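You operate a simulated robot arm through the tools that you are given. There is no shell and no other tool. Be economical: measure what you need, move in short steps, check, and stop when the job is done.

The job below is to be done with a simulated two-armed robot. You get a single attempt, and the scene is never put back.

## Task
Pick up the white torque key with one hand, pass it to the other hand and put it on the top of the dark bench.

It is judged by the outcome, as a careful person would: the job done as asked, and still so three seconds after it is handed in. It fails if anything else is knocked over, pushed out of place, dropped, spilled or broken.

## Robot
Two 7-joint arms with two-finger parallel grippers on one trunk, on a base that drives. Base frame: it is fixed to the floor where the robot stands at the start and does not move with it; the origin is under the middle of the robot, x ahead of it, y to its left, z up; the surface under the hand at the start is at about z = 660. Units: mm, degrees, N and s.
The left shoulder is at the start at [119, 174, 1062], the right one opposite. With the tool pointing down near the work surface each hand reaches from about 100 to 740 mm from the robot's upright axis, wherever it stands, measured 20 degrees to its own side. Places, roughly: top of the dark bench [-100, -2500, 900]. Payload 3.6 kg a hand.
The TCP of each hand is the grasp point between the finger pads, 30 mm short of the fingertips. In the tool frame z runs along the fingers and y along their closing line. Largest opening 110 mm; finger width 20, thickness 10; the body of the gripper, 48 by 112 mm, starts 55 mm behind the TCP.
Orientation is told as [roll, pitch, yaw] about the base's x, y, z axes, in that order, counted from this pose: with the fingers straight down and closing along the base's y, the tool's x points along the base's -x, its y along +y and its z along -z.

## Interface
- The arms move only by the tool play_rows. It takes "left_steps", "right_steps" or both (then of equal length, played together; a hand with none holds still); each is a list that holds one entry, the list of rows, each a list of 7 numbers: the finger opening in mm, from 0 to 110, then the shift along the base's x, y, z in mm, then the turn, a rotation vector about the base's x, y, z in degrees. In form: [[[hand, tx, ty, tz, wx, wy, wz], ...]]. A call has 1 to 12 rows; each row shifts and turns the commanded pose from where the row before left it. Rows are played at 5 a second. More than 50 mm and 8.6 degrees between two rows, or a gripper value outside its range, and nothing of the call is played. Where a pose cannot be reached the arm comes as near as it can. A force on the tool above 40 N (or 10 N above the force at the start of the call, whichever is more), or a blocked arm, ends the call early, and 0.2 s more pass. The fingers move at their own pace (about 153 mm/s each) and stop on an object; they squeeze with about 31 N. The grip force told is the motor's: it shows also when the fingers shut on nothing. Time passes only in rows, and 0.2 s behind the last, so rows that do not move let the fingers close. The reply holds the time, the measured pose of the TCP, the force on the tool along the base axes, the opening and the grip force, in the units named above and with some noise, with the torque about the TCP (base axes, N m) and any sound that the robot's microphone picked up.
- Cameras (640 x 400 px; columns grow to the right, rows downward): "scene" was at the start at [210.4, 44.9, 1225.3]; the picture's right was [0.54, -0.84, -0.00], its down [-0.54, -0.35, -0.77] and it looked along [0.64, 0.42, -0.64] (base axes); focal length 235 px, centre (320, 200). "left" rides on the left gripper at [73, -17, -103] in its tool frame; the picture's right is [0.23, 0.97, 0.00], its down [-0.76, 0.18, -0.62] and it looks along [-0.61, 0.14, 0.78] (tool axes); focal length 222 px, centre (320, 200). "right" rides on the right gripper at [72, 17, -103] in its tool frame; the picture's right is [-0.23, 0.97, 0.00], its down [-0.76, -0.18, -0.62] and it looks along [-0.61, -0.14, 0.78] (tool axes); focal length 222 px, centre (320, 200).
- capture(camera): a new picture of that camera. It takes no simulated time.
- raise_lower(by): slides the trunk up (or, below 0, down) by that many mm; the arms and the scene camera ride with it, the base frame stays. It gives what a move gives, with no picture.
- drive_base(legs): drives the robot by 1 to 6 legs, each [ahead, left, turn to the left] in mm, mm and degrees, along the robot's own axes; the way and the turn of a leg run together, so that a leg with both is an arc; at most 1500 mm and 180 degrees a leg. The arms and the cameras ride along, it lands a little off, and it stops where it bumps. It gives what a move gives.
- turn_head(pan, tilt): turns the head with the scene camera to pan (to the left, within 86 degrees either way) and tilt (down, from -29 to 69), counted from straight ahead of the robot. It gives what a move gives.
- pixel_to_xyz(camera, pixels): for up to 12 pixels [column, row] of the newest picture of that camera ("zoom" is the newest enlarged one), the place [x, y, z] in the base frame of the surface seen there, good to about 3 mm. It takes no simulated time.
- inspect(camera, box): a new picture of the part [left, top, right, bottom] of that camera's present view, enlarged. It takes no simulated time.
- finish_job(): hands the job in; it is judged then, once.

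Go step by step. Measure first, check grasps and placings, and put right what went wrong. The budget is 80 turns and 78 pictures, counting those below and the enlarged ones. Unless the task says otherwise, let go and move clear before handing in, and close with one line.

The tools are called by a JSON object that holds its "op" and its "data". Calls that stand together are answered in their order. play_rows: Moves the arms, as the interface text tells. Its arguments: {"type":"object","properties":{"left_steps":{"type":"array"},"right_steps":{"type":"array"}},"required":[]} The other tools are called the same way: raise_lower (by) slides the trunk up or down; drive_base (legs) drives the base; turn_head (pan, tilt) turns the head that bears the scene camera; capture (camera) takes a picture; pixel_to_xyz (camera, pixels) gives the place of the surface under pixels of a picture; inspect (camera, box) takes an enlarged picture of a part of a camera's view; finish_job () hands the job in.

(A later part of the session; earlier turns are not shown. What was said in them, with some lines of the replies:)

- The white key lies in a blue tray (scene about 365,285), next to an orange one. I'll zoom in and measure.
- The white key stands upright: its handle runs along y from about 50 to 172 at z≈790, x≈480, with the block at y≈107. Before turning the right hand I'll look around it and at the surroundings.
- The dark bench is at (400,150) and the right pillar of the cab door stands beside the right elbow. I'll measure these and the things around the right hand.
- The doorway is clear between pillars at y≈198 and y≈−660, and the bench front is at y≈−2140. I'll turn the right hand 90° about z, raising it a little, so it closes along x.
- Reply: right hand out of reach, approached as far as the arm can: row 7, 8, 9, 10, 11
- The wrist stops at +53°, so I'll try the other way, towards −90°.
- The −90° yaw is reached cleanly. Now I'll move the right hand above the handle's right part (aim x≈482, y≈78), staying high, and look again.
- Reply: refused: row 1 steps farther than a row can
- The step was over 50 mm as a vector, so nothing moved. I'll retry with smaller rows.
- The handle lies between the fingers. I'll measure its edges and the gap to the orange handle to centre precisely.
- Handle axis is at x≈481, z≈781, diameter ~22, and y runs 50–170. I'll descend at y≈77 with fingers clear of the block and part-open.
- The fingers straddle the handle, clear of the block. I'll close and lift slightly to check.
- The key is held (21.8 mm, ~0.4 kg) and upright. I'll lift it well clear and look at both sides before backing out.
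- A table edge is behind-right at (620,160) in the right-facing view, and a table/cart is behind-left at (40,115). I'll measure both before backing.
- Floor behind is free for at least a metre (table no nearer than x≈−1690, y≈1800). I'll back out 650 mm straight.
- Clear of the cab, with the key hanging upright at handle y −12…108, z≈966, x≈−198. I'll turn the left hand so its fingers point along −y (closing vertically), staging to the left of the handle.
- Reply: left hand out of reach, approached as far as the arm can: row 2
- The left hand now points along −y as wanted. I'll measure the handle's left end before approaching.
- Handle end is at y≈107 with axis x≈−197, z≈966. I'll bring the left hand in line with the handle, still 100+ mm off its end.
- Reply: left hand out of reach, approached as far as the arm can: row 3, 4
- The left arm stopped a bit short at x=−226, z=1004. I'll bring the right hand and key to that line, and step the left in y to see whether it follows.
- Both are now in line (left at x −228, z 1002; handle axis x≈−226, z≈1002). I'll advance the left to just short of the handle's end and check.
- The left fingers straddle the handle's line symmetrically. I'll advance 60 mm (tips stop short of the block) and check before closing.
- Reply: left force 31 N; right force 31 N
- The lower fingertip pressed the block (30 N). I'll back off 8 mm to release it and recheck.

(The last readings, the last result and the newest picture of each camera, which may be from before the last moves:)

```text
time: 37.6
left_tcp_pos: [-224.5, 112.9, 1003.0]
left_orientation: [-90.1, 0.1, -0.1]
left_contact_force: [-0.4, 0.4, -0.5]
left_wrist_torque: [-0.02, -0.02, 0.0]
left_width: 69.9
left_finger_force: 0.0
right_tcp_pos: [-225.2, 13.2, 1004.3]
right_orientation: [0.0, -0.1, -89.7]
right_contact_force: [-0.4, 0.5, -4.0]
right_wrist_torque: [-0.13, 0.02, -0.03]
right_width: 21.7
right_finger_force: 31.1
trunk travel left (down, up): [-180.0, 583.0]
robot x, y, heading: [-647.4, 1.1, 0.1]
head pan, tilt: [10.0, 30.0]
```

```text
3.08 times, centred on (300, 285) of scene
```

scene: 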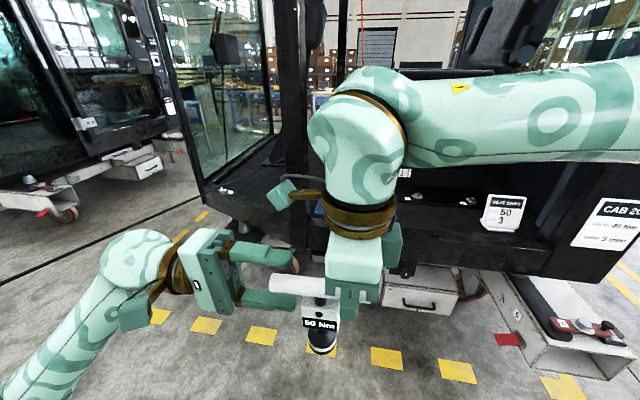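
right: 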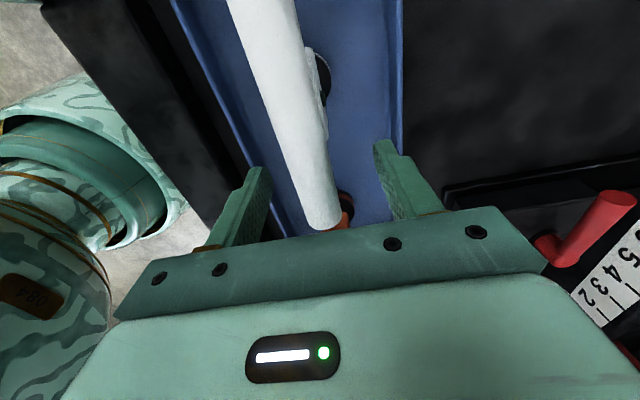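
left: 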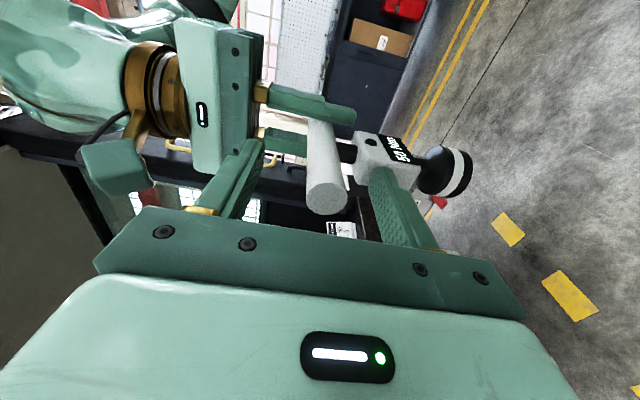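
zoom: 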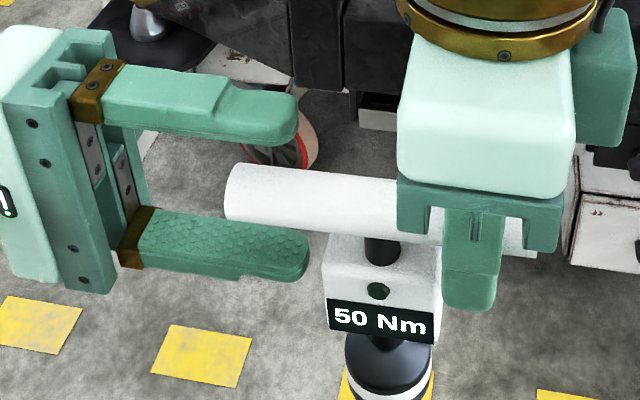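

Contact has released. I'll nudge in 4 mm and close the left on the handle, keeping the right closed.

{"op": "play_rows", "data": {"left_steps": [[[60, 0, -4, 0, 0, 0, 0], [40, 0, 0, 0, 0, 0, 0], [30, 0, 0, 0, 0, 0, 0], [0, 0, 0, 0, 0, 0, 0], [0, 0, 0, 0, 0, 0, 0], [0, 0, 0, 0, 0, 0, 0]]]}}

{"op": "inspect", "data": {"camera": "scene", "box": [220, 220, 380, 350]}}

{"op": "capture", "data": {"camera": "left"}}

```text
time: 39.0
left_tcp_pos: [-226.3, 108.8, 1000.9]
left_orientation: [-90.0, 0.1, -0.1]
left_contact_force: [0.4, 7.9, -11.4]
left_wrist_torque: [0.55, 0.05, -0.01]
left_width: 22.5
left_finger_force: 31.3
right_tcp_pos: [-225.5, 12.8, 1004.6]
right_orientation: [0.0, -0.2, -89.9]
right_contact_force: [0.3, -7.5, 11.2]
right_wrist_torque: [0.82, -0.03, -0.02]
right_width: 21.9
right_finger_force: 30.7
trunk travel left (down, up): [-180.0, 583.0]
robot x, y, heading: [-644.7, 1.1, -0.1]
head pan, tilt: [10.0, 30.0]
```

```text
3.08 times, centred on (300, 285) of scene
```

zoom: 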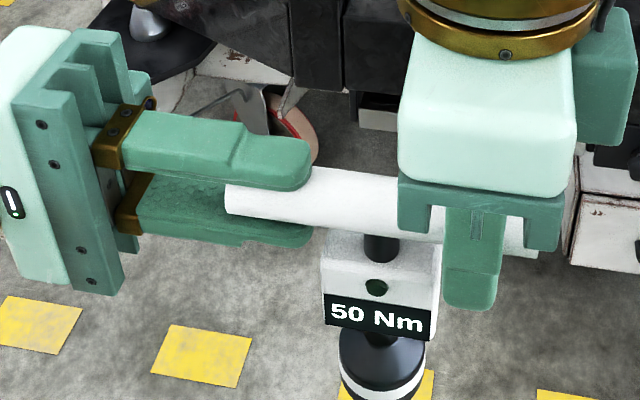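

```text
38 pictures are left
```

left: 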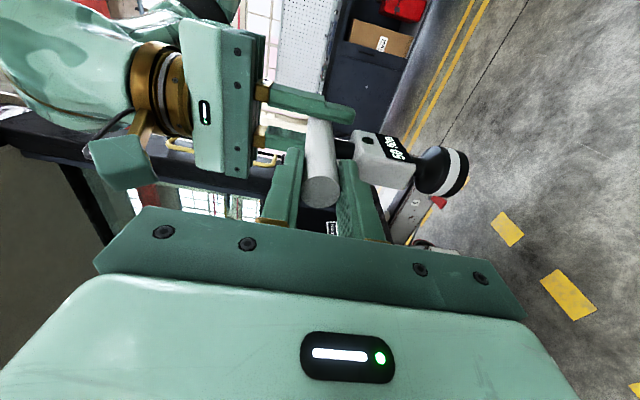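

The left grips the handle end at 22.5 mm. I'll open the right hand and see whether the key stays put.

{"op": "play_rows", "data": {"right_steps": [[[30, 0, 0, 0, 0, 0, 0], [50, 0, 0, 0, 0, 0, 0], [80, 0, 0, 0, 0, 0, 0], [80, 0, 0, 0, 0, 0, 0]]]}}

{"op": "inspect", "data": {"camera": "scene", "box": [220, 220, 380, 350]}}

```text
time: 40.0
left_tcp_pos: [-226.7, 109.1, 1001.9]
left_orientation: [-90.1, 0.1, 0.0]
left_contact_force: [-0.5, -0.2, -0.3]
left_wrist_torque: [0.22, 0.03, 0.0]
left_width: 22.0
left_finger_force: 31.5
right_tcp_pos: [-225.2, 14.3, 1005.1]
right_orientation: [0.0, -0.3, -89.8]
right_contact_force: [0.2, -0.2, 0.0]
right_wrist_torque: [0.0, -0.01, 0.01]
right_width: 79.9
right_finger_force: 0.0
trunk travel left (down, up): [-180.0, 583.0]
robot x, y, heading: [-647.4, 2.3, -0.0]
head pan, tilt: [10.0, 30.0]
```

```text
3.08 times, centred on (300, 285) of scene
```

zoom: 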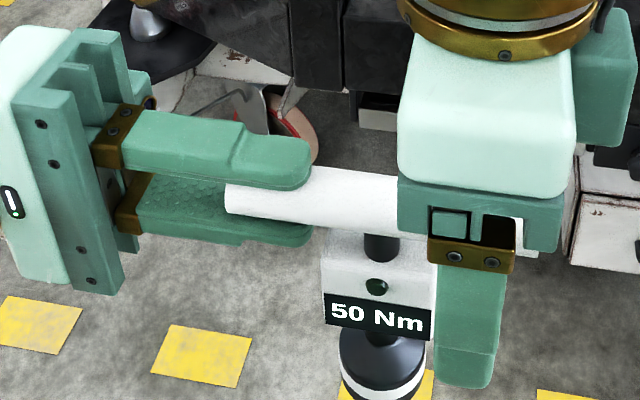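

The key stays in the left hand alone. I'll raise the right hand straight up clear and then aside.

{"op": "play_rows", "data": {"right_steps": [[[80, 0, 0, 30, 0, 0, 0], [80, 0, 0, 30, 0, 0, 0], [80, 0, 0, 30, 0, 0, 0], [80, 0, -20, 30, 0, 0, 0], [80, 0, -40, 0, 0, 0, 0], [80, 0, -40, 0, 0, 0, 0], [80, -10, -40, 0, 0, 0, 0], [80, -20, -40, 0, 0, 0, 0], [80, -20, -40, 0, 0, 0, 0], [80, 0, 0, 0, 0, 0, 0]]]}}

{"op": "capture", "data": {"camera": "scene"}}

```text
time: 42.2
left_tcp_pos: [-226.5, 109.7, 1003.0]
left_orientation: [-90.2, 0.2, 0.0]
left_contact_force: [-0.1, 0.2, -0.2]
left_wrist_torque: [0.17, 0.0, 0.01]
left_width: 22.3
left_finger_force: 30.9
right_tcp_pos: [-274.6, -206.5, 1124.5]
right_orientation: [0.0, -0.3, -89.8]
right_contact_force: [0.6, -0.2, -0.1]
right_wrist_torque: [0.02, 0.0, 0.02]
right_width: 79.9
right_finger_force: 0.1
trunk travel left (down, up): [-180.0, 583.0]
robot x, y, heading: [-643.9, -1.9, 0.0]
head pan, tilt: [10.0, 30.0]
```

```text
36 pictures are left
```

scene: 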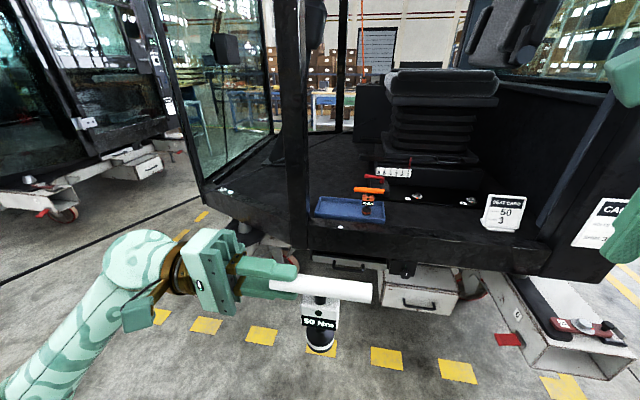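

Handover is done; the key hangs upright in the left hand. I'll raise the trunk 120 mm, turn to face the bench, and look at its top.

{"op": "raise_lower", "data": {"by": 120}}

{"op": "drive_base", "data": {"legs": [[0, 0, -90]]}}

{"op": "turn_head", "data": {"pan": 0, "tilt": 20}}

{"op": "capture", "data": {"camera": "scene"}}

```text
time: 43.8
left_tcp_pos: [-226.0, 108.4, 1122.3]
left_orientation: [-90.1, 0.1, -0.1]
left_contact_force: [-0.4, -0.2, -3.9]
left_wrist_torque: [0.2, 0.0, -0.02]
left_width: 22.3
left_finger_force: 31.1
right_tcp_pos: [-273.7, -207.3, 1245.5]
right_orientation: [0.1, -0.2, -89.8]
right_contact_force: [-0.1, 0.7, 1.0]
right_wrist_torque: [-0.01, 0.01, 0.01]
right_width: 79.9
right_finger_force: 0.1
trunk travel left (down, up): [-300.0, 463.0]
robot x, y, heading: [-649.1, 0.4, 0.1]
head pan, tilt: [10.0, 30.0]
```

```text
time: 47.9
left_tcp_pos: [-535.2, -421.6, 1122.3]
left_orientation: [-90.1, 0.1, -89.4]
left_contact_force: [-0.5, -0.3, -5.0]
left_wrist_torque: [0.0, -0.21, -0.04]
left_width: 22.4
left_finger_force: 30.8
right_tcp_pos: [-851.9, -375.4, 1244.6]
right_orientation: [0.0, -0.2, -179.1]
right_contact_force: [-0.6, 1.0, -0.2]
right_wrist_torque: [-0.01, 0.0, 0.01]
right_width: 80.0
right_finger_force: 0.1
trunk travel left (down, up): [-300.0, 463.0]
robot x, y, heading: [-652.2, 2.0, -89.2]
head pan, tilt: [10.0, 30.0]
```

```text
time: 48.7
left_tcp_pos: [-533.9, -421.3, 1122.2]
left_orientation: [-90.1, 0.1, -89.3]
left_contact_force: [-0.2, 0.8, -2.6]
left_wrist_torque: [0.01, -0.22, -0.01]
left_width: 22.2
left_finger_force: 31.1
right_tcp_pos: [-850.0, -376.9, 1244.5]
right_orientation: [0.0, -0.2, -179.0]
right_contact_force: [1.5, 0.2, 0.7]
right_wrist_torque: [-0.01, -0.03, 0.0]
right_width: 80.0
right_finger_force: 0.1
trunk travel left (down, up): [-300.0, 463.0]
robot x, y, heading: [-650.9, 3.5, -89.3]
head pan, tilt: [0.0, 20.0]
```

```text
35 pictures are left
```

scene: 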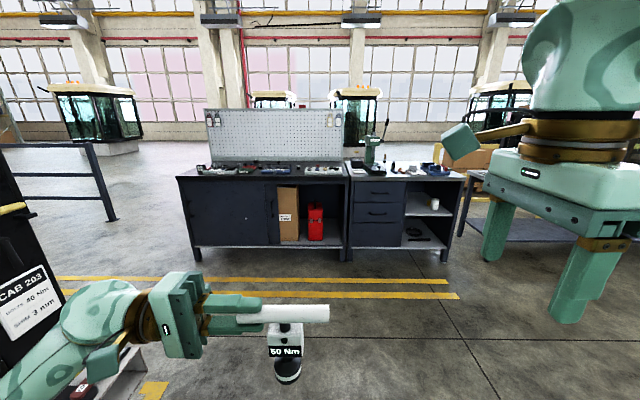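

The dark-topped bench is at px (180–350,175). I'll zoom in and measure its top.

{"op": "inspect", "data": {"camera": "scene", "box": [170, 140, 370, 200]}}

{"op": "pixel_to_xyz", "data": {"camera": "scene", "pixels": [[185, 177], [345, 177], [270, 178], [270, 176], [230, 175], [310, 175], [203, 172], [272, 171], [322, 172], [215, 200], [300, 182]]}}

```text
3.20 times, centred on (270, 170) of scene
```

zoom: 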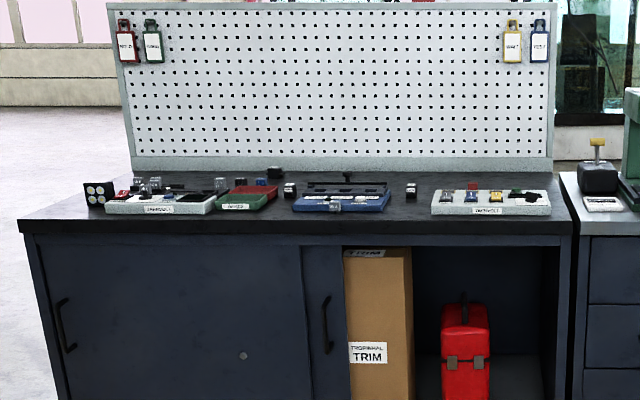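

```text
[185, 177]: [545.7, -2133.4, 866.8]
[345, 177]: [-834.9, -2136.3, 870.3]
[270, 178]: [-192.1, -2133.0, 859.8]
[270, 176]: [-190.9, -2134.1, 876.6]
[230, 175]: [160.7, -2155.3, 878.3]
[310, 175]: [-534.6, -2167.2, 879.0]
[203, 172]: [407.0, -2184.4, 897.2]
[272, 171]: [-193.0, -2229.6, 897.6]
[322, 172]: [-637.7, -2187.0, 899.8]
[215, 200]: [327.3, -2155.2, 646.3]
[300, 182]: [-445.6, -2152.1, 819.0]
```

The bench top is at z≈880, front edge y≈−2133, and a gap lies between the blue and white trays (zoom 390–430, x≈−420). I'll drive close but not over it, and look down.

{"op": "drive_base", "data": {"legs": [[1350, 165, 0]]}}

{"op": "turn_head", "data": {"pan": 0, "tilt": 30}}

{"op": "capture", "data": {"camera": "scene"}}

```text
time: 55.4
left_tcp_pos: [-362.0, -1766.6, 1122.3]
left_orientation: [-90.0, 0.1, -89.8]
left_contact_force: [0.3, 0.3, -3.8]
left_wrist_torque: [0.0, -0.22, 0.01]
left_width: 22.4
left_finger_force: 30.6
right_tcp_pos: [-676.8, -1717.8, 1246.1]
right_orientation: [0.0, -0.2, -179.6]
right_contact_force: [-0.3, -0.7, -0.7]
right_wrist_torque: [-0.02, -0.02, -0.01]
right_width: 80.2
right_finger_force: 0.1
trunk travel left (down, up): [-300.0, 463.0]
robot x, y, heading: [-475.6, -1345.7, -89.7]
head pan, tilt: [0.0, 20.0]
```

```text
time: 56.2
left_tcp_pos: [-362.2, -1765.1, 1123.3]
left_orientation: [-90.1, 0.1, -89.8]
left_contact_force: [0.8, 0.0, -3.8]
left_wrist_torque: [-0.03, -0.21, 0.03]
left_width: 22.3
left_finger_force: 31.1
right_tcp_pos: [-678.7, -1716.4, 1245.4]
right_orientation: [0.0, -0.1, -179.6]
right_contact_force: [-0.3, 0.5, 0.6]
right_wrist_torque: [-0.04, 0.01, -0.01]
right_width: 80.0
right_finger_force: 0.1
trunk travel left (down, up): [-300.0, 463.0]
robot x, y, heading: [-471.9, -1343.9, -89.8]
head pan, tilt: [0.0, 30.0]
```

```text
33 pictures are left
```

scene: 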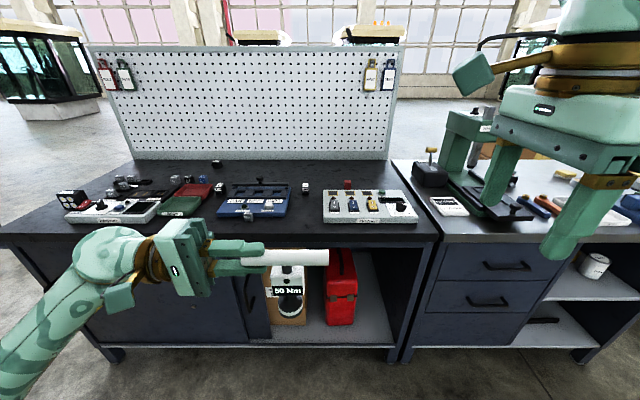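

{"op": "pixel_to_xyz", "data": {"camera": "scene", "pixels": [[305, 188], [290, 190], [285, 216], [325, 221], [323, 193], [305, 215], [305, 232], [305, 205], [220, 217], [165, 216], [65, 220], [305, 170]]}}

{"op": "inspect", "data": {"camera": "scene", "box": [200, 150, 440, 300]}}

{"op": "pixel_to_xyz", "data": {"camera": "scene", "pixels": [[245, 258], [285, 258], [325, 257], [290, 310], [290, 295]]}}

```text
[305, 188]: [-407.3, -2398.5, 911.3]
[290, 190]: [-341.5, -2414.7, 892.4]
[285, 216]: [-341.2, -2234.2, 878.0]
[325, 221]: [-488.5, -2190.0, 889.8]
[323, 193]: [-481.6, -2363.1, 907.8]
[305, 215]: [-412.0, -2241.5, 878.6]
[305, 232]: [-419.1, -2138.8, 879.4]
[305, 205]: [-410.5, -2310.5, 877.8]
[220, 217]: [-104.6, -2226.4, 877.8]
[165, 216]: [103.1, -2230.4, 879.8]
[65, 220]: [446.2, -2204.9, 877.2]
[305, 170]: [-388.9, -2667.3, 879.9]
```

```text
2.67 times, centred on (320, 225) of scene
```

zoom: 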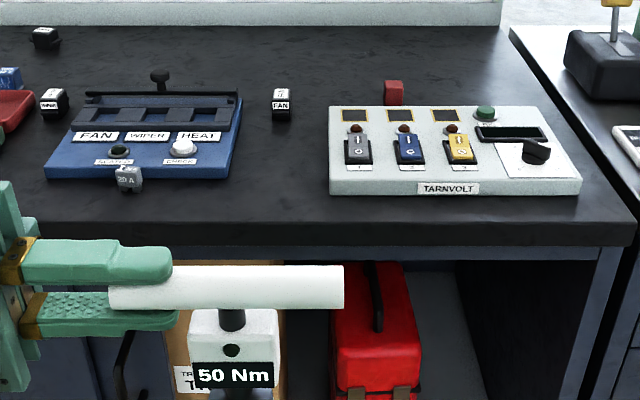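

```text
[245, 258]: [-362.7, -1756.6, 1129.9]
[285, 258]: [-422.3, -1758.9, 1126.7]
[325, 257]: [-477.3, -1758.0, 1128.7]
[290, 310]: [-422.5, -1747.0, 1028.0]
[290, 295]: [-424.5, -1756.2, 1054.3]
```

The gap between the trays is clear: x −341…−487, y −2135…−2390, top z≈878.5. I'll test extending the left arm forward so the base needn't get too close.

{"op": "play_rows", "data": {"left_steps": [[[0, 0, -20, 0, 0, 0, 0], [0, 0, -20, 0, 0, 0, 0], [0, 0, -20, 0, 0, 0, 0], [0, 0, -20, 0, 0, 0, 0], [0, 0, 0, 0, 0, 0, 0]]]}}

```text
time: 57.4
left_tcp_pos: [-361.4, -1845.2, 1120.0]
left_orientation: [-90.1, 0.1, -89.8]
left_contact_force: [0.5, -0.3, -3.6]
left_wrist_torque: [0.03, -0.22, 0.0]
left_width: 22.4
left_finger_force: 30.9
right_tcp_pos: [-676.9, -1717.6, 1244.9]
right_orientation: [-0.1, -0.3, -179.6]
right_contact_force: [-0.3, 0.0, -0.1]
right_wrist_torque: [0.02, 0.01, -0.03]
right_width: 80.1
right_finger_force: 0.0
trunk travel left (down, up): [-300.0, 463.0]
robot x, y, heading: [-470.1, -1339.8, -89.8]
head pan, tilt: [0.0, 30.0]
```

That works. Before driving on, I'll check the left forearm's height, since it comes up from below and must clear the bench edge.

{"op": "capture", "data": {"camera": "scene"}}

{"op": "turn_head", "data": {"pan": 50, "tilt": 45}}

{"op": "capture", "data": {"camera": "scene"}}

```text
31 pictures are left
```

scene: 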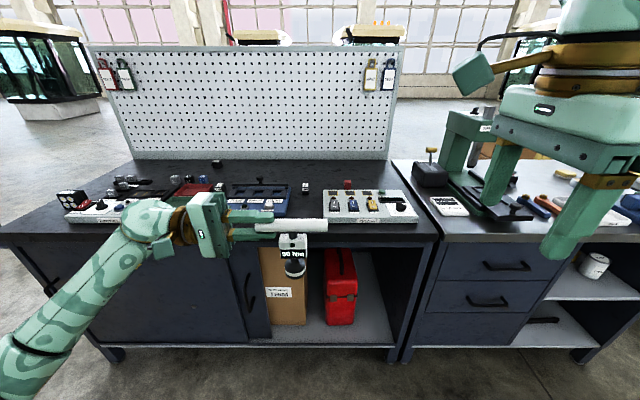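

```text
time: 58.5
left_tcp_pos: [-362.5, -1846.1, 1119.1]
left_orientation: [-90.0, 0.1, -89.9]
left_contact_force: [-0.2, 0.4, -4.0]
left_wrist_torque: [-0.02, -0.22, 0.0]
left_width: 22.3
left_finger_force: 30.6
right_tcp_pos: [-678.8, -1716.8, 1244.9]
right_orientation: [-0.1, -0.2, -179.6]
right_contact_force: [-0.3, -0.7, 0.3]
right_wrist_torque: [0.0, -0.01, -0.03]
right_width: 80.0
right_finger_force: 0.0
trunk travel left (down, up): [-300.0, 463.0]
robot x, y, heading: [-473.7, -1345.1, -89.8]
head pan, tilt: [50.0, 45.0]
```

```text
30 pictures are left
```

scene: 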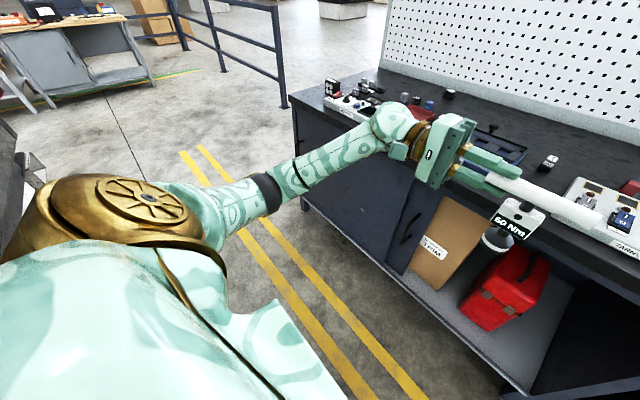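

{"op": "pixel_to_xyz", "data": {"camera": "scene", "pixels": [[395, 115], [380, 150], [350, 140], [340, 175], [300, 165], [290, 190], [270, 185], [265, 210], [220, 190], [235, 225], [415, 155], [90, 240]]}}

```text
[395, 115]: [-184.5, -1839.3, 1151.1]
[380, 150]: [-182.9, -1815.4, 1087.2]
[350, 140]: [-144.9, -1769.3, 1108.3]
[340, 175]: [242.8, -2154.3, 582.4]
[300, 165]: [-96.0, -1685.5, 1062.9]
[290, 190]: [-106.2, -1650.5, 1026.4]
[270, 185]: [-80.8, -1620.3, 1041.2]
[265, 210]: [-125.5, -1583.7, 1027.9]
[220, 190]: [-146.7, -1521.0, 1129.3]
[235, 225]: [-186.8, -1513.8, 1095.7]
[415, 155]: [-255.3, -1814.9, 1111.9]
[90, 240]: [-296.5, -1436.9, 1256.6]
```

The forearm should clear the bench edge by ~30 mm after lowering, since the elbow stays in front of the edge. I'll drive ahead 345 mm and look.

{"op": "drive_base", "data": {"legs": [[345, 0, 0]]}}

{"op": "capture", "data": {"camera": "scene"}}

{"op": "turn_head", "data": {"pan": 10, "tilt": 45}}

{"op": "capture", "data": {"camera": "scene"}}

```text
time: 60.8
left_tcp_pos: [-356.5, -2188.5, 1120.8]
left_orientation: [-90.1, 0.1, -89.5]
left_contact_force: [0.3, 0.0, -3.7]
left_wrist_torque: [0.0, -0.21, -0.01]
left_width: 22.4
left_finger_force: 31.0
right_tcp_pos: [-673.9, -2060.8, 1244.3]
right_orientation: [0.0, -0.2, -179.2]
right_contact_force: [0.0, 0.2, -1.2]
right_wrist_torque: [0.02, -0.02, -0.01]
right_width: 80.1
right_finger_force: 0.1
trunk travel left (down, up): [-300.0, 463.0]
robot x, y, heading: [-472.9, -1690.2, -89.5]
head pan, tilt: [50.0, 45.0]
```

```text
29 pictures are left
```

scene: 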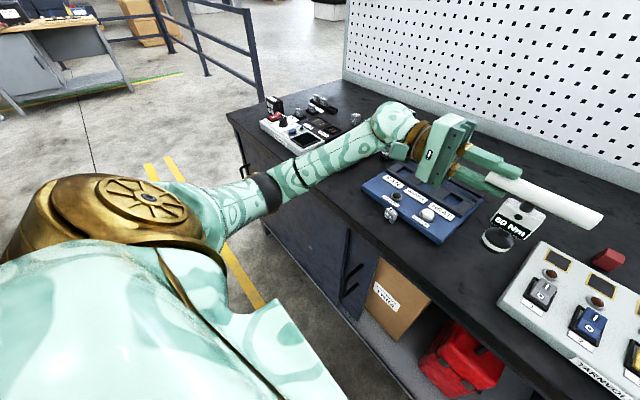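

```text
time: 61.8
left_tcp_pos: [-355.0, -2187.7, 1120.5]
left_orientation: [-90.0, 0.1, -89.5]
left_contact_force: [-0.4, 0.5, -4.3]
left_wrist_torque: [-0.02, -0.23, 0.0]
left_width: 22.4
left_finger_force: 31.1
right_tcp_pos: [-673.3, -2060.5, 1244.7]
right_orientation: [0.0, -0.1, -179.3]
right_contact_force: [0.0, -0.5, 0.8]
right_wrist_torque: [-0.03, -0.05, 0.01]
right_width: 80.0
right_finger_force: 0.0
trunk travel left (down, up): [-300.0, 463.0]
robot x, y, heading: [-466.1, -1683.5, -89.3]
head pan, tilt: [10.0, 45.0]
```

```text
28 pictures are left
```

scene: 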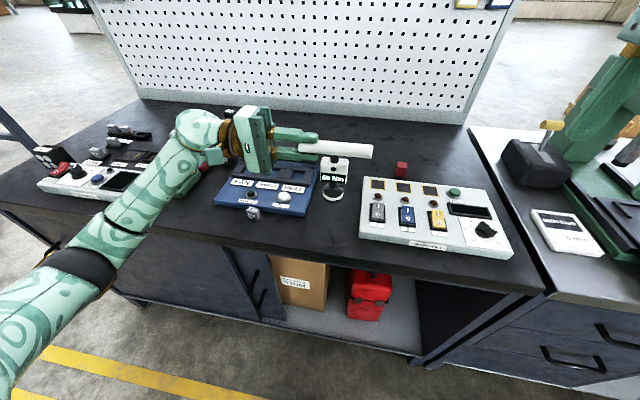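

The key hangs over the gap. I'll zoom to check that it's level and measure the base position before lowering.

{"op": "inspect", "data": {"camera": "scene", "box": [240, 110, 400, 230]}}

{"op": "pixel_to_xyz", "data": {"camera": "scene", "pixels": [[305, 147], [335, 150], [368, 152], [332, 194], [332, 182], [252, 213], [312, 205], [362, 235], [370, 185], [105, 240], [150, 205], [120, 250]]}}

```text
3.33 times, centred on (320, 170) of scene
```

zoom: 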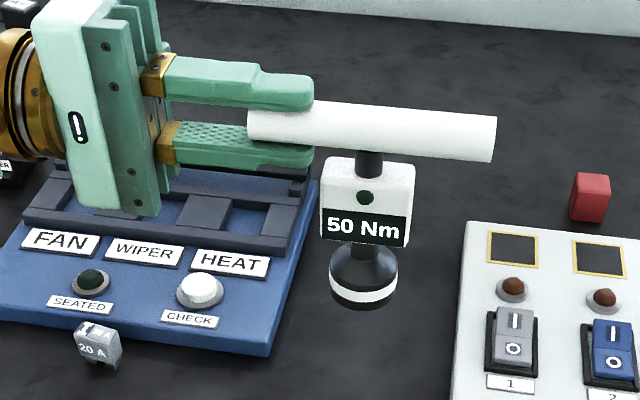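

```text
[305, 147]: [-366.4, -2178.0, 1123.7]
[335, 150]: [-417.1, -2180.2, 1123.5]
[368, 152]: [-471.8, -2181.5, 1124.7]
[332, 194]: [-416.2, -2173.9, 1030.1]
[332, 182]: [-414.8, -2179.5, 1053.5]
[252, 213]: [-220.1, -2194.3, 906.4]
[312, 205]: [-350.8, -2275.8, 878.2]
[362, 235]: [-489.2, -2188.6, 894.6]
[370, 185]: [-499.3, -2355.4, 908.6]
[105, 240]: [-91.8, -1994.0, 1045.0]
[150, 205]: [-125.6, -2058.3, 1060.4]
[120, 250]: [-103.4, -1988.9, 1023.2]
```

The key is level and centred in the gap (x≈−416, y≈−2190). The small "20A" relay at (252,213) sits below my wrist, so I'll check the clearances there.

{"op": "pixel_to_xyz", "data": {"camera": "zoom", "pixels": [[95, 325], [85, 330], [115, 335], [97, 345], [100, 365], [90, 275], [200, 275], [5, 160], [20, 140], [140, 205], [50, 180]]}}

{"op": "inspect", "data": {"camera": "left", "box": [320, 0, 640, 400]}}

{"op": "pixel_to_xyz", "data": {"camera": "scene", "pixels": [[195, 148], [185, 140], [210, 150], [218, 155], [200, 120], [180, 160], [170, 175], [205, 142], [212, 162]]}}

```text
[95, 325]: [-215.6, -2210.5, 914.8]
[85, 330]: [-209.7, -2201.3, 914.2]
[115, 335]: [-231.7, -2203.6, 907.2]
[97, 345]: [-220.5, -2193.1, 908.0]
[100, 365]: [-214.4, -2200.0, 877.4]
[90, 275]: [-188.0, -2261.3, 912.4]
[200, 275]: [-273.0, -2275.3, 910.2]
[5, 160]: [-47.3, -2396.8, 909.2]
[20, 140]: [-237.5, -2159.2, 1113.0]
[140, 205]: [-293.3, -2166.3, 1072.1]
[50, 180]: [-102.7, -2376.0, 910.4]
```

```text
1.00 times, centred on (480, 200) of left (not enlarged: the box is as wide or as high as the picture)
```

zoom: 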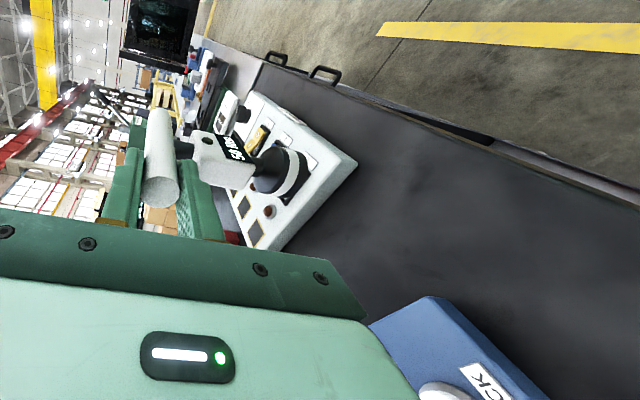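

```text
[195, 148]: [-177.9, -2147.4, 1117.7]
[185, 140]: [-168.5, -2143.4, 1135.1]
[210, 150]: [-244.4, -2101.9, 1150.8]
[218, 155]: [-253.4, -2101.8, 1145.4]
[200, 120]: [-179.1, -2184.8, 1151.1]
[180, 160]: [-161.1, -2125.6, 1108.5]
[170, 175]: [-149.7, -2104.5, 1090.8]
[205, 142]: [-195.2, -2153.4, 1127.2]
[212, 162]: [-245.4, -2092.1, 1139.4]
```

With the wrist beside the relay, the wrist joint would come down to about z 905 near the 915 mm relay, which is too tight. I'll swing the hand ~42° about the vertical around the key, so the wrist hangs in front of the bench edge.

{"op": "play_rows", "data": {"left_steps": [[[0, -3, 7, 0, 0, 0, 7], [0, -3, 7, 0, 0, 0, 7], [0, -3, 7, 0, 0, 0, 7], [0, -3, 7, 0, 0, 0, 7], [0, -3, 7, 0, 0, 0, 7], [0, -3, 0, 0, 0, 0, 7], [0, 0, 0, 0, 0, 0, 0]]]}}

{"op": "capture", "data": {"camera": "scene"}}

```text
time: 63.4
left_tcp_pos: [-374.5, -2151.8, 1123.2]
left_orientation: [-90.0, 0.0, -47.4]
left_contact_force: [1.0, 0.5, -3.7]
left_wrist_torque: [0.16, -0.16, -0.01]
left_width: 22.3
left_finger_force: 30.6
right_tcp_pos: [-673.1, -2060.8, 1245.4]
right_orientation: [0.1, -0.1, -179.2]
right_contact_force: [-0.1, 0.2, -0.1]
right_wrist_torque: [0.04, 0.0, 0.0]
right_width: 80.0
right_finger_force: 0.1
trunk travel left (down, up): [-300.0, 463.0]
robot x, y, heading: [-467.7, -1684.2, -89.4]
head pan, tilt: [10.0, 45.0]
```

```text
25 pictures are left
```

scene: 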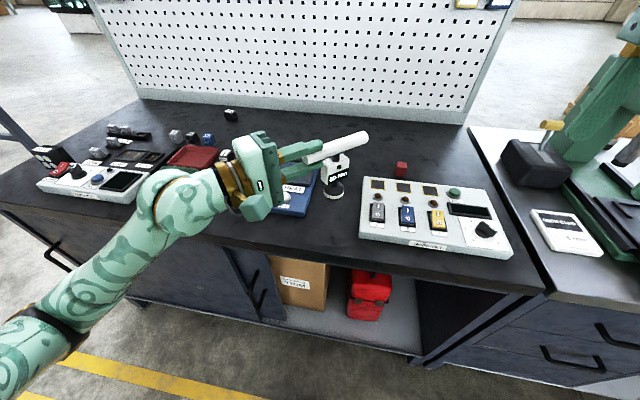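

{"op": "pixel_to_xyz", "data": {"camera": "scene", "pixels": [[335, 195], [335, 185], [338, 150], [180, 185], [190, 225], [150, 230], [140, 265], [160, 255], [255, 212], [225, 195], [210, 212], [100, 300]]}}

{"op": "inspect", "data": {"camera": "scene", "box": [120, 110, 400, 290]}}

```text
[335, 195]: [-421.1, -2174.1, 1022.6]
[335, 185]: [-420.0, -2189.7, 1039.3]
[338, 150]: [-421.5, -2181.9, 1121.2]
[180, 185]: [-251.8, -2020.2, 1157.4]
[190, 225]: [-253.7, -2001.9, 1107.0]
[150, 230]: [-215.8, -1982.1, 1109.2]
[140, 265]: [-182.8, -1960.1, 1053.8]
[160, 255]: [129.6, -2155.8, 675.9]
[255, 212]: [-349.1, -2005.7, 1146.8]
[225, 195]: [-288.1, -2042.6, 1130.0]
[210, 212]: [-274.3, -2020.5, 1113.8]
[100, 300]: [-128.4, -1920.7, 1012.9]
```

```text
2.22 times, centred on (260, 200) of scene
```

zoom: 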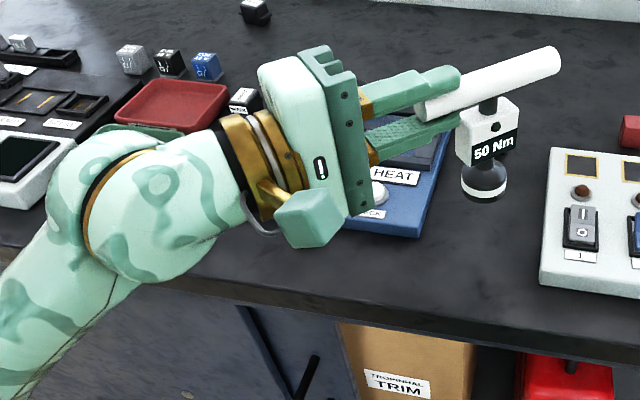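

The wrist now hangs in front of the edge and the key is above clear bench at (−421, −2190). I'll lower the trunk 110 mm and look.

{"op": "raise_lower", "data": {"by": -110}}

{"op": "capture", "data": {"camera": "scene"}}

{"op": "inspect", "data": {"camera": "scene", "box": [120, 130, 400, 310]}}

```text
time: 64.9
left_tcp_pos: [-373.9, -2158.9, 1003.9]
left_orientation: [-89.4, 0.8, -47.7]
left_contact_force: [0.1, 1.3, -3.0]
left_wrist_torque: [0.08, -0.17, 0.03]
left_width: 22.6
left_finger_force: 30.6
right_tcp_pos: [-673.8, -2058.3, 1135.5]
right_orientation: [0.1, -0.3, -179.3]
right_contact_force: [-0.5, 0.3, 1.1]
right_wrist_torque: [0.0, 0.02, 0.03]
right_width: 80.0
right_finger_force: 0.2
trunk travel left (down, up): [-190.0, 573.0]
robot x, y, heading: [-470.1, -1683.7, -89.5]
head pan, tilt: [10.0, 45.0]
```

```text
23 pictures are left
```

scene: 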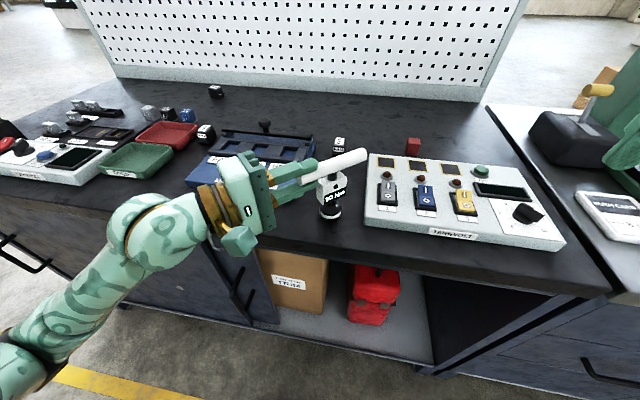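

```text
2.22 times, centred on (260, 220) of scene
```

zoom: 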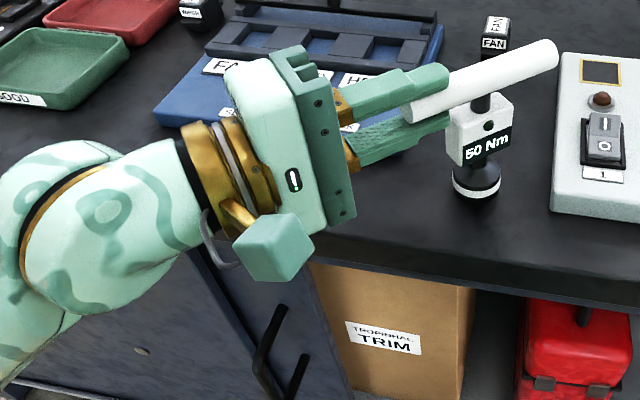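

The TCP came down 119 mm rather than 110 and shifted 7 mm, so something on the arm may be touching. I'll look at the forearm near the bench edge.

{"op": "turn_head", "data": {"pan": 45, "tilt": 55}}

{"op": "capture", "data": {"camera": "scene"}}

{"op": "capture", "data": {"camera": "left"}}

```text
time: 65.9
left_tcp_pos: [-373.8, -2158.3, 1003.8]
left_orientation: [-89.3, 0.9, -47.6]
left_contact_force: [0.2, -0.1, -3.6]
left_wrist_torque: [0.15, -0.19, 0.02]
left_width: 22.3
left_finger_force: 31.3
right_tcp_pos: [-674.0, -2059.4, 1134.7]
right_orientation: [0.0, -0.2, -179.3]
right_contact_force: [-0.2, -0.2, -0.2]
right_wrist_torque: [0.01, 0.0, -0.01]
right_width: 80.0
right_finger_force: 0.1
trunk travel left (down, up): [-190.0, 573.0]
robot x, y, heading: [-468.9, -1686.6, -89.3]
head pan, tilt: [45.0, 55.0]
```

```text
21 pictures are left
```

scene: 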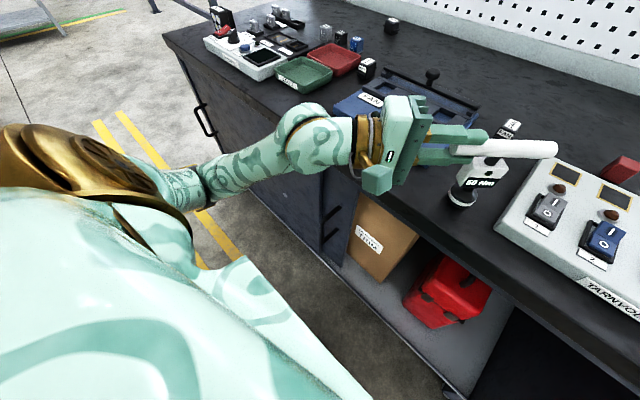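

```text
20 pictures are left
```

left: 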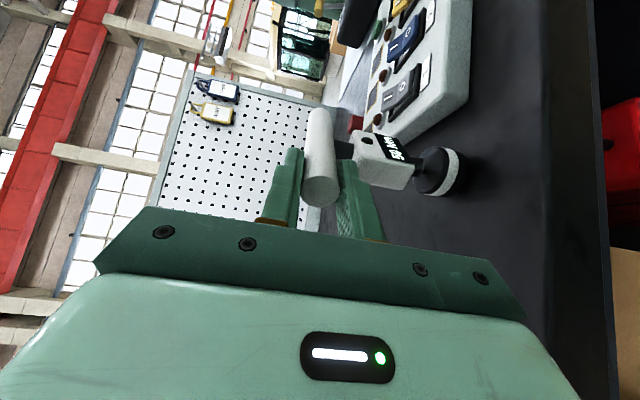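

{"op": "pixel_to_xyz", "data": {"camera": "scene", "pixels": [[310, 110], [310, 135], [310, 160], [300, 172], [335, 165], [345, 130], [270, 160], [235, 175], [215, 190], [230, 200], [355, 170], [340, 185]]}}

{"op": "inspect", "data": {"camera": "scene", "box": [180, 80, 400, 240]}}

```text
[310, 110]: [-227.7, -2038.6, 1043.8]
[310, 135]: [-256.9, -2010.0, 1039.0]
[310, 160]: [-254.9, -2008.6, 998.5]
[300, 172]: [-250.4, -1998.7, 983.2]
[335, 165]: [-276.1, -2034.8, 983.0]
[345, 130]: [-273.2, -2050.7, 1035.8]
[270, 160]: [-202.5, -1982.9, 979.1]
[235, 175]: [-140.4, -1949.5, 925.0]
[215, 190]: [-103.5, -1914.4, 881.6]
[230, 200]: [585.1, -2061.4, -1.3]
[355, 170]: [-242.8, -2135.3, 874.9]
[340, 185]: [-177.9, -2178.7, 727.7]
```

```text
2.50 times, centred on (290, 160) of scene
```

zoom: 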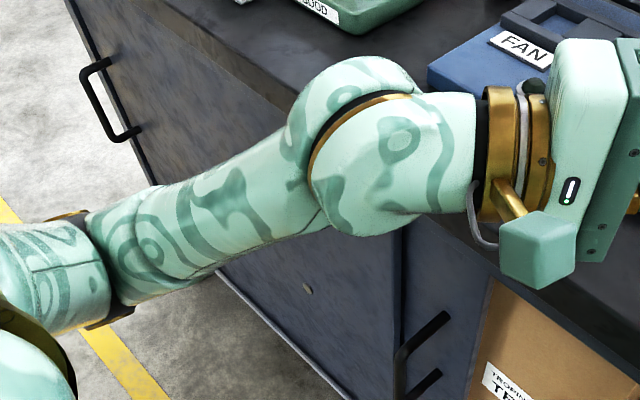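

The forearm and wrist appear clear of the bench, and no force shows at the tool. I'll lower the rest with small arm steps, watching for the touch.

{"op": "play_rows", "data": {"left_steps": [[[0, 0, 0, -3, 0, 0, 0], [0, 0, 0, -2, 0, 0, 0], [0, 0, 0, 0, 0, 0, 0]]]}}

{"op": "turn_head", "data": {"pan": 10, "tilt": 45}}

{"op": "inspect", "data": {"camera": "scene", "box": [270, 130, 400, 250]}}

```text
time: 66.7
left_tcp_pos: [-373.4, -2158.0, 998.3]
left_orientation: [-89.4, 0.9, -47.7]
left_contact_force: [0.2, 0.7, -3.2]
left_wrist_torque: [0.14, -0.16, 0.03]
left_width: 22.4
left_finger_force: 31.2
right_tcp_pos: [-673.8, -2060.0, 1135.0]
right_orientation: [0.0, -0.1, -179.2]
right_contact_force: [-0.2, -0.1, 0.0]
right_wrist_torque: [0.02, -0.03, -0.01]
right_width: 80.2
right_finger_force: 0.1
trunk travel left (down, up): [-190.0, 573.0]
robot x, y, heading: [-467.4, -1684.3, -89.5]
head pan, tilt: [45.0, 55.0]
```

```text
time: 67.7
left_tcp_pos: [-373.7, -2158.3, 998.1]
left_orientation: [-89.2, 0.9, -47.5]
left_contact_force: [0.4, -0.5, -4.1]
left_wrist_torque: [0.15, -0.15, 0.0]
left_width: 22.4
left_finger_force: 30.6
right_tcp_pos: [-674.0, -2059.9, 1134.8]
right_orientation: [0.0, -0.3, -179.2]
right_contact_force: [0.2, -0.8, -0.1]
right_wrist_torque: [-0.02, 0.02, -0.01]
right_width: 80.2
right_finger_force: 0.0
trunk travel left (down, up): [-190.0, 573.0]
robot x, y, heading: [-468.4, -1685.4, -89.3]
head pan, tilt: [10.0, 45.0]
```

```text
3.33 times, centred on (335, 190) of scene
```

zoom: 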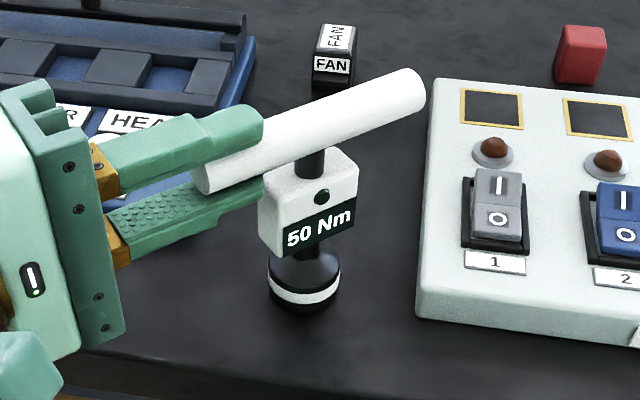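

The arm follows exactly with no contact. I'll continue in 1.5 mm steps.

{"op": "play_rows", "data": {"left_steps": [[[0, 0, 0, -1.5, 0, 0, 0], [0, 0, 0, -1.5, 0, 0, 0], [0, 0, 0, -1, 0, 0, 0], [0, 0, 0, 0, 0, 0, 0]]]}}

{"op": "pixel_to_xyz", "data": {"camera": "zoom", "pixels": [[305, 298], [305, 322], [305, 268], [290, 310], [400, 85], [215, 165]]}}

```text
time: 68.7
left_tcp_pos: [-375.0, -2157.7, 994.9]
left_orientation: [-89.4, 0.9, -47.6]
left_contact_force: [-1.0, -1.5, 1.8]
left_wrist_torque: [-0.27, 0.19, 0.03]
left_width: 22.4
left_finger_force: 30.8
right_tcp_pos: [-674.0, -2059.6, 1135.3]
right_orientation: [-0.1, -0.2, -179.2]
right_contact_force: [0.3, 0.1, 0.3]
right_wrist_torque: [-0.01, 0.01, 0.0]
right_width: 80.0
right_finger_force: 0.0
trunk travel left (down, up): [-190.0, 573.0]
robot x, y, heading: [-473.8, -1680.6, -89.5]
head pan, tilt: [10.0, 45.0]
```

```text
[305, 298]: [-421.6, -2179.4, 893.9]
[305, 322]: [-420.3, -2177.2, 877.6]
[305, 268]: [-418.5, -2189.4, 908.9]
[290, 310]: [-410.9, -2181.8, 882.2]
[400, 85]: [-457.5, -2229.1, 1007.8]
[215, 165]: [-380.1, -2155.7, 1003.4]
```

Force flipped from −3.5 to +1.8 N, so the base rests on the bench. I'll open gently and check it stands.

{"op": "play_rows", "data": {"left_steps": [[[24, 0, 0, 0, 0, 0, 0], [28, 0, 0, 0, 0, 0, 0], [35, 0, 0, 0, 0, 0, 0], [50, 0, 0, 0, 0, 0, 0], [50, 0, 0, 0, 0, 0, 0]]]}}

{"op": "inspect", "data": {"camera": "scene", "box": [270, 130, 400, 250]}}

```text
time: 69.9
left_tcp_pos: [-374.0, -2159.9, 994.7]
left_orientation: [-89.4, 0.9, -47.6]
left_contact_force: [-0.4, 0.9, 0.2]
left_wrist_torque: [-0.02, 0.0, 0.02]
left_width: 50.0
left_finger_force: 0.1
right_tcp_pos: [-673.0, -2060.0, 1136.0]
right_orientation: [0.0, -0.3, -179.1]
right_contact_force: [0.3, 0.6, 0.5]
right_wrist_torque: [0.03, -0.03, 0.0]
right_width: 80.1
right_finger_force: 0.1
trunk travel left (down, up): [-190.0, 573.0]
robot x, y, heading: [-472.3, -1685.6, -89.2]
head pan, tilt: [10.0, 45.0]
```

```text
3.33 times, centred on (335, 190) of scene
```

zoom: 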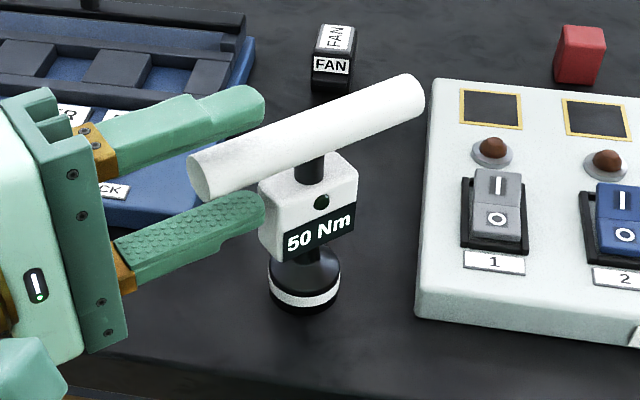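

The key stands on its own with clear finger gaps. I'll retreat along the handle's axis.

{"op": "play_rows", "data": {"left_steps": [[[50, 7.4, 6.7, 0, 0, 0, 0], [50, 7.4, 6.7, 0, 0, 0, 0], [50, 7.4, 6.7, 0, 0, 0, 0], [50, 7.4, 6.7, 0, 0, 0, 0], [50, 11, 10, 0, 0, 0, 0], [50, 11, 10, 0, 0, 0, 0], [50, 11, 10, 0, 0, 0, 0], [50, 0, 0, 0, 0, 0, 0]]]}}

{"op": "capture", "data": {"camera": "scene"}}

```text
time: 71.7
left_tcp_pos: [-306.0, -2142.6, 980.3]
left_orientation: [-89.4, 0.9, -47.6]
left_contact_force: [0.1, 0.4, 0.5]
left_wrist_torque: [-0.01, 0.01, -0.01]
left_width: 50.1
left_finger_force: 0.0
left hand out of reach, approached as far as the arm can: row 1, 2, 3, 4, 5, 6, 7
right_tcp_pos: [-673.9, -2061.0, 1135.3]
right_orientation: [0.1, -0.1, -179.2]
right_contact_force: [-0.4, 0.0, 0.9]
right_wrist_torque: [0.01, -0.03, 0.05]
right_width: 80.2
right_finger_force: 0.1
trunk travel left (down, up): [-190.0, 573.0]
robot x, y, heading: [-474.3, -1684.9, -89.6]
head pan, tilt: [10.0, 45.0]
```

```text
16 pictures are left
```

scene: 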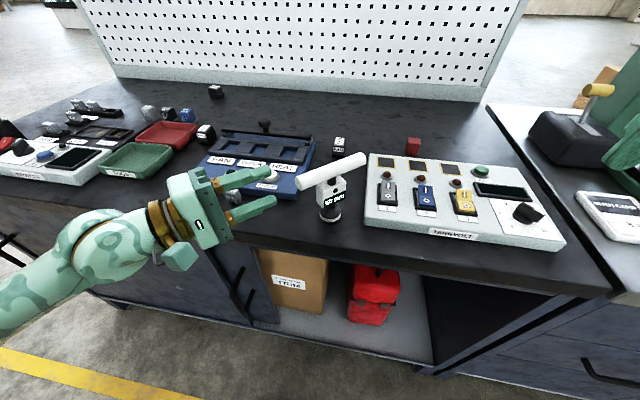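

The hand is out and the key is standing. The arm sagged a bit but is clear of the tray; I'll raise the trunk, back off, and check.

{"op": "raise_lower", "data": {"by": 80}}

{"op": "drive_base", "data": {"legs": [[-400, 0, 0]]}}

{"op": "turn_head", "data": {"pan": 0, "tilt": 30}}

{"op": "capture", "data": {"camera": "scene"}}

{"op": "inspect", "data": {"camera": "scene", "box": [180, 140, 440, 280]}}

```text
time: 72.8
left_tcp_pos: [-305.5, -2143.6, 1059.3]
left_orientation: [-89.3, 0.9, -47.6]
left_contact_force: [-0.3, -0.2, -0.2]
left_wrist_torque: [-0.02, -0.02, -0.01]
left_width: 50.1
left_finger_force: 0.0
right_tcp_pos: [-673.2, -2061.1, 1215.8]
right_orientation: [0.0, -0.2, -179.1]
right_contact_force: [0.4, -0.5, 0.0]
right_wrist_torque: [0.01, 0.0, 0.04]
right_width: 80.0
right_finger_force: 0.1
trunk travel left (down, up): [-270.0, 493.0]
robot x, y, heading: [-468.3, -1684.8, -89.6]
head pan, tilt: [10.0, 45.0]
```

```text
time: 75.3
left_tcp_pos: [-308.7, -1741.2, 1060.9]
left_orientation: [-89.4, 0.8, -47.4]
left_contact_force: [0.2, -0.5, -0.5]
left_wrist_torque: [-0.01, 0.0, 0.02]
left_width: 50.2
left_finger_force: 0.1
right_tcp_pos: [-676.5, -1660.4, 1216.5]
right_orientation: [0.0, -0.2, -179.0]
right_contact_force: [-0.2, 0.2, 0.0]
right_wrist_torque: [0.0, -0.01, -0.01]
right_width: 80.0
right_finger_force: 0.1
trunk travel left (down, up): [-270.0, 493.0]
robot x, y, heading: [-475.3, -1284.1, -89.2]
head pan, tilt: [10.0, 45.0]
```

```text
time: 76.1
left_tcp_pos: [-308.1, -1742.1, 1059.4]
left_orientation: [-89.3, 0.9, -47.3]
left_contact_force: [0.0, -0.1, -0.7]
left_wrist_torque: [0.02, 0.0, 0.0]
left_width: 50.0
left_finger_force: 0.0
right_tcp_pos: [-676.4, -1662.0, 1216.0]
right_orientation: [0.1, -0.1, -178.9]
right_contact_force: [-0.3, -0.5, 0.2]
right_wrist_torque: [0.0, 0.01, 0.03]
right_width: 80.0
right_finger_force: 0.1
trunk travel left (down, up): [-270.0, 493.0]
robot x, y, heading: [-474.4, -1285.5, -89.2]
head pan, tilt: [0.0, 30.0]
```

```text
15 pictures are left
```

scene: 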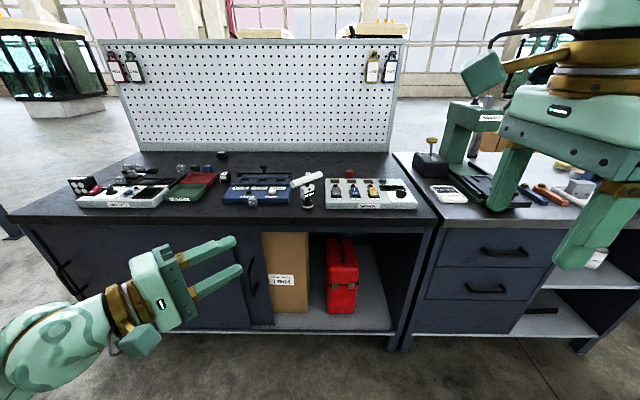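

```text
2.46 times, centred on (310, 210) of scene
```

zoom: 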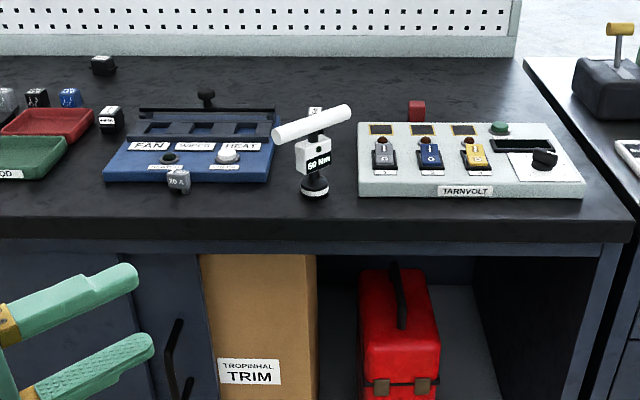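

The key stands upright on the dark bench (zoom 312,150), nothing else there has moved, and both hands are clear. I'm handing the job in.

{"op": "finish_job", "data": {}}

```text
The job is handed in.
```

The right hand picked up the white torque key, passed it to the left hand, and the left hand stood it upright on the dark bench, with nothing else moved in the last pictures.
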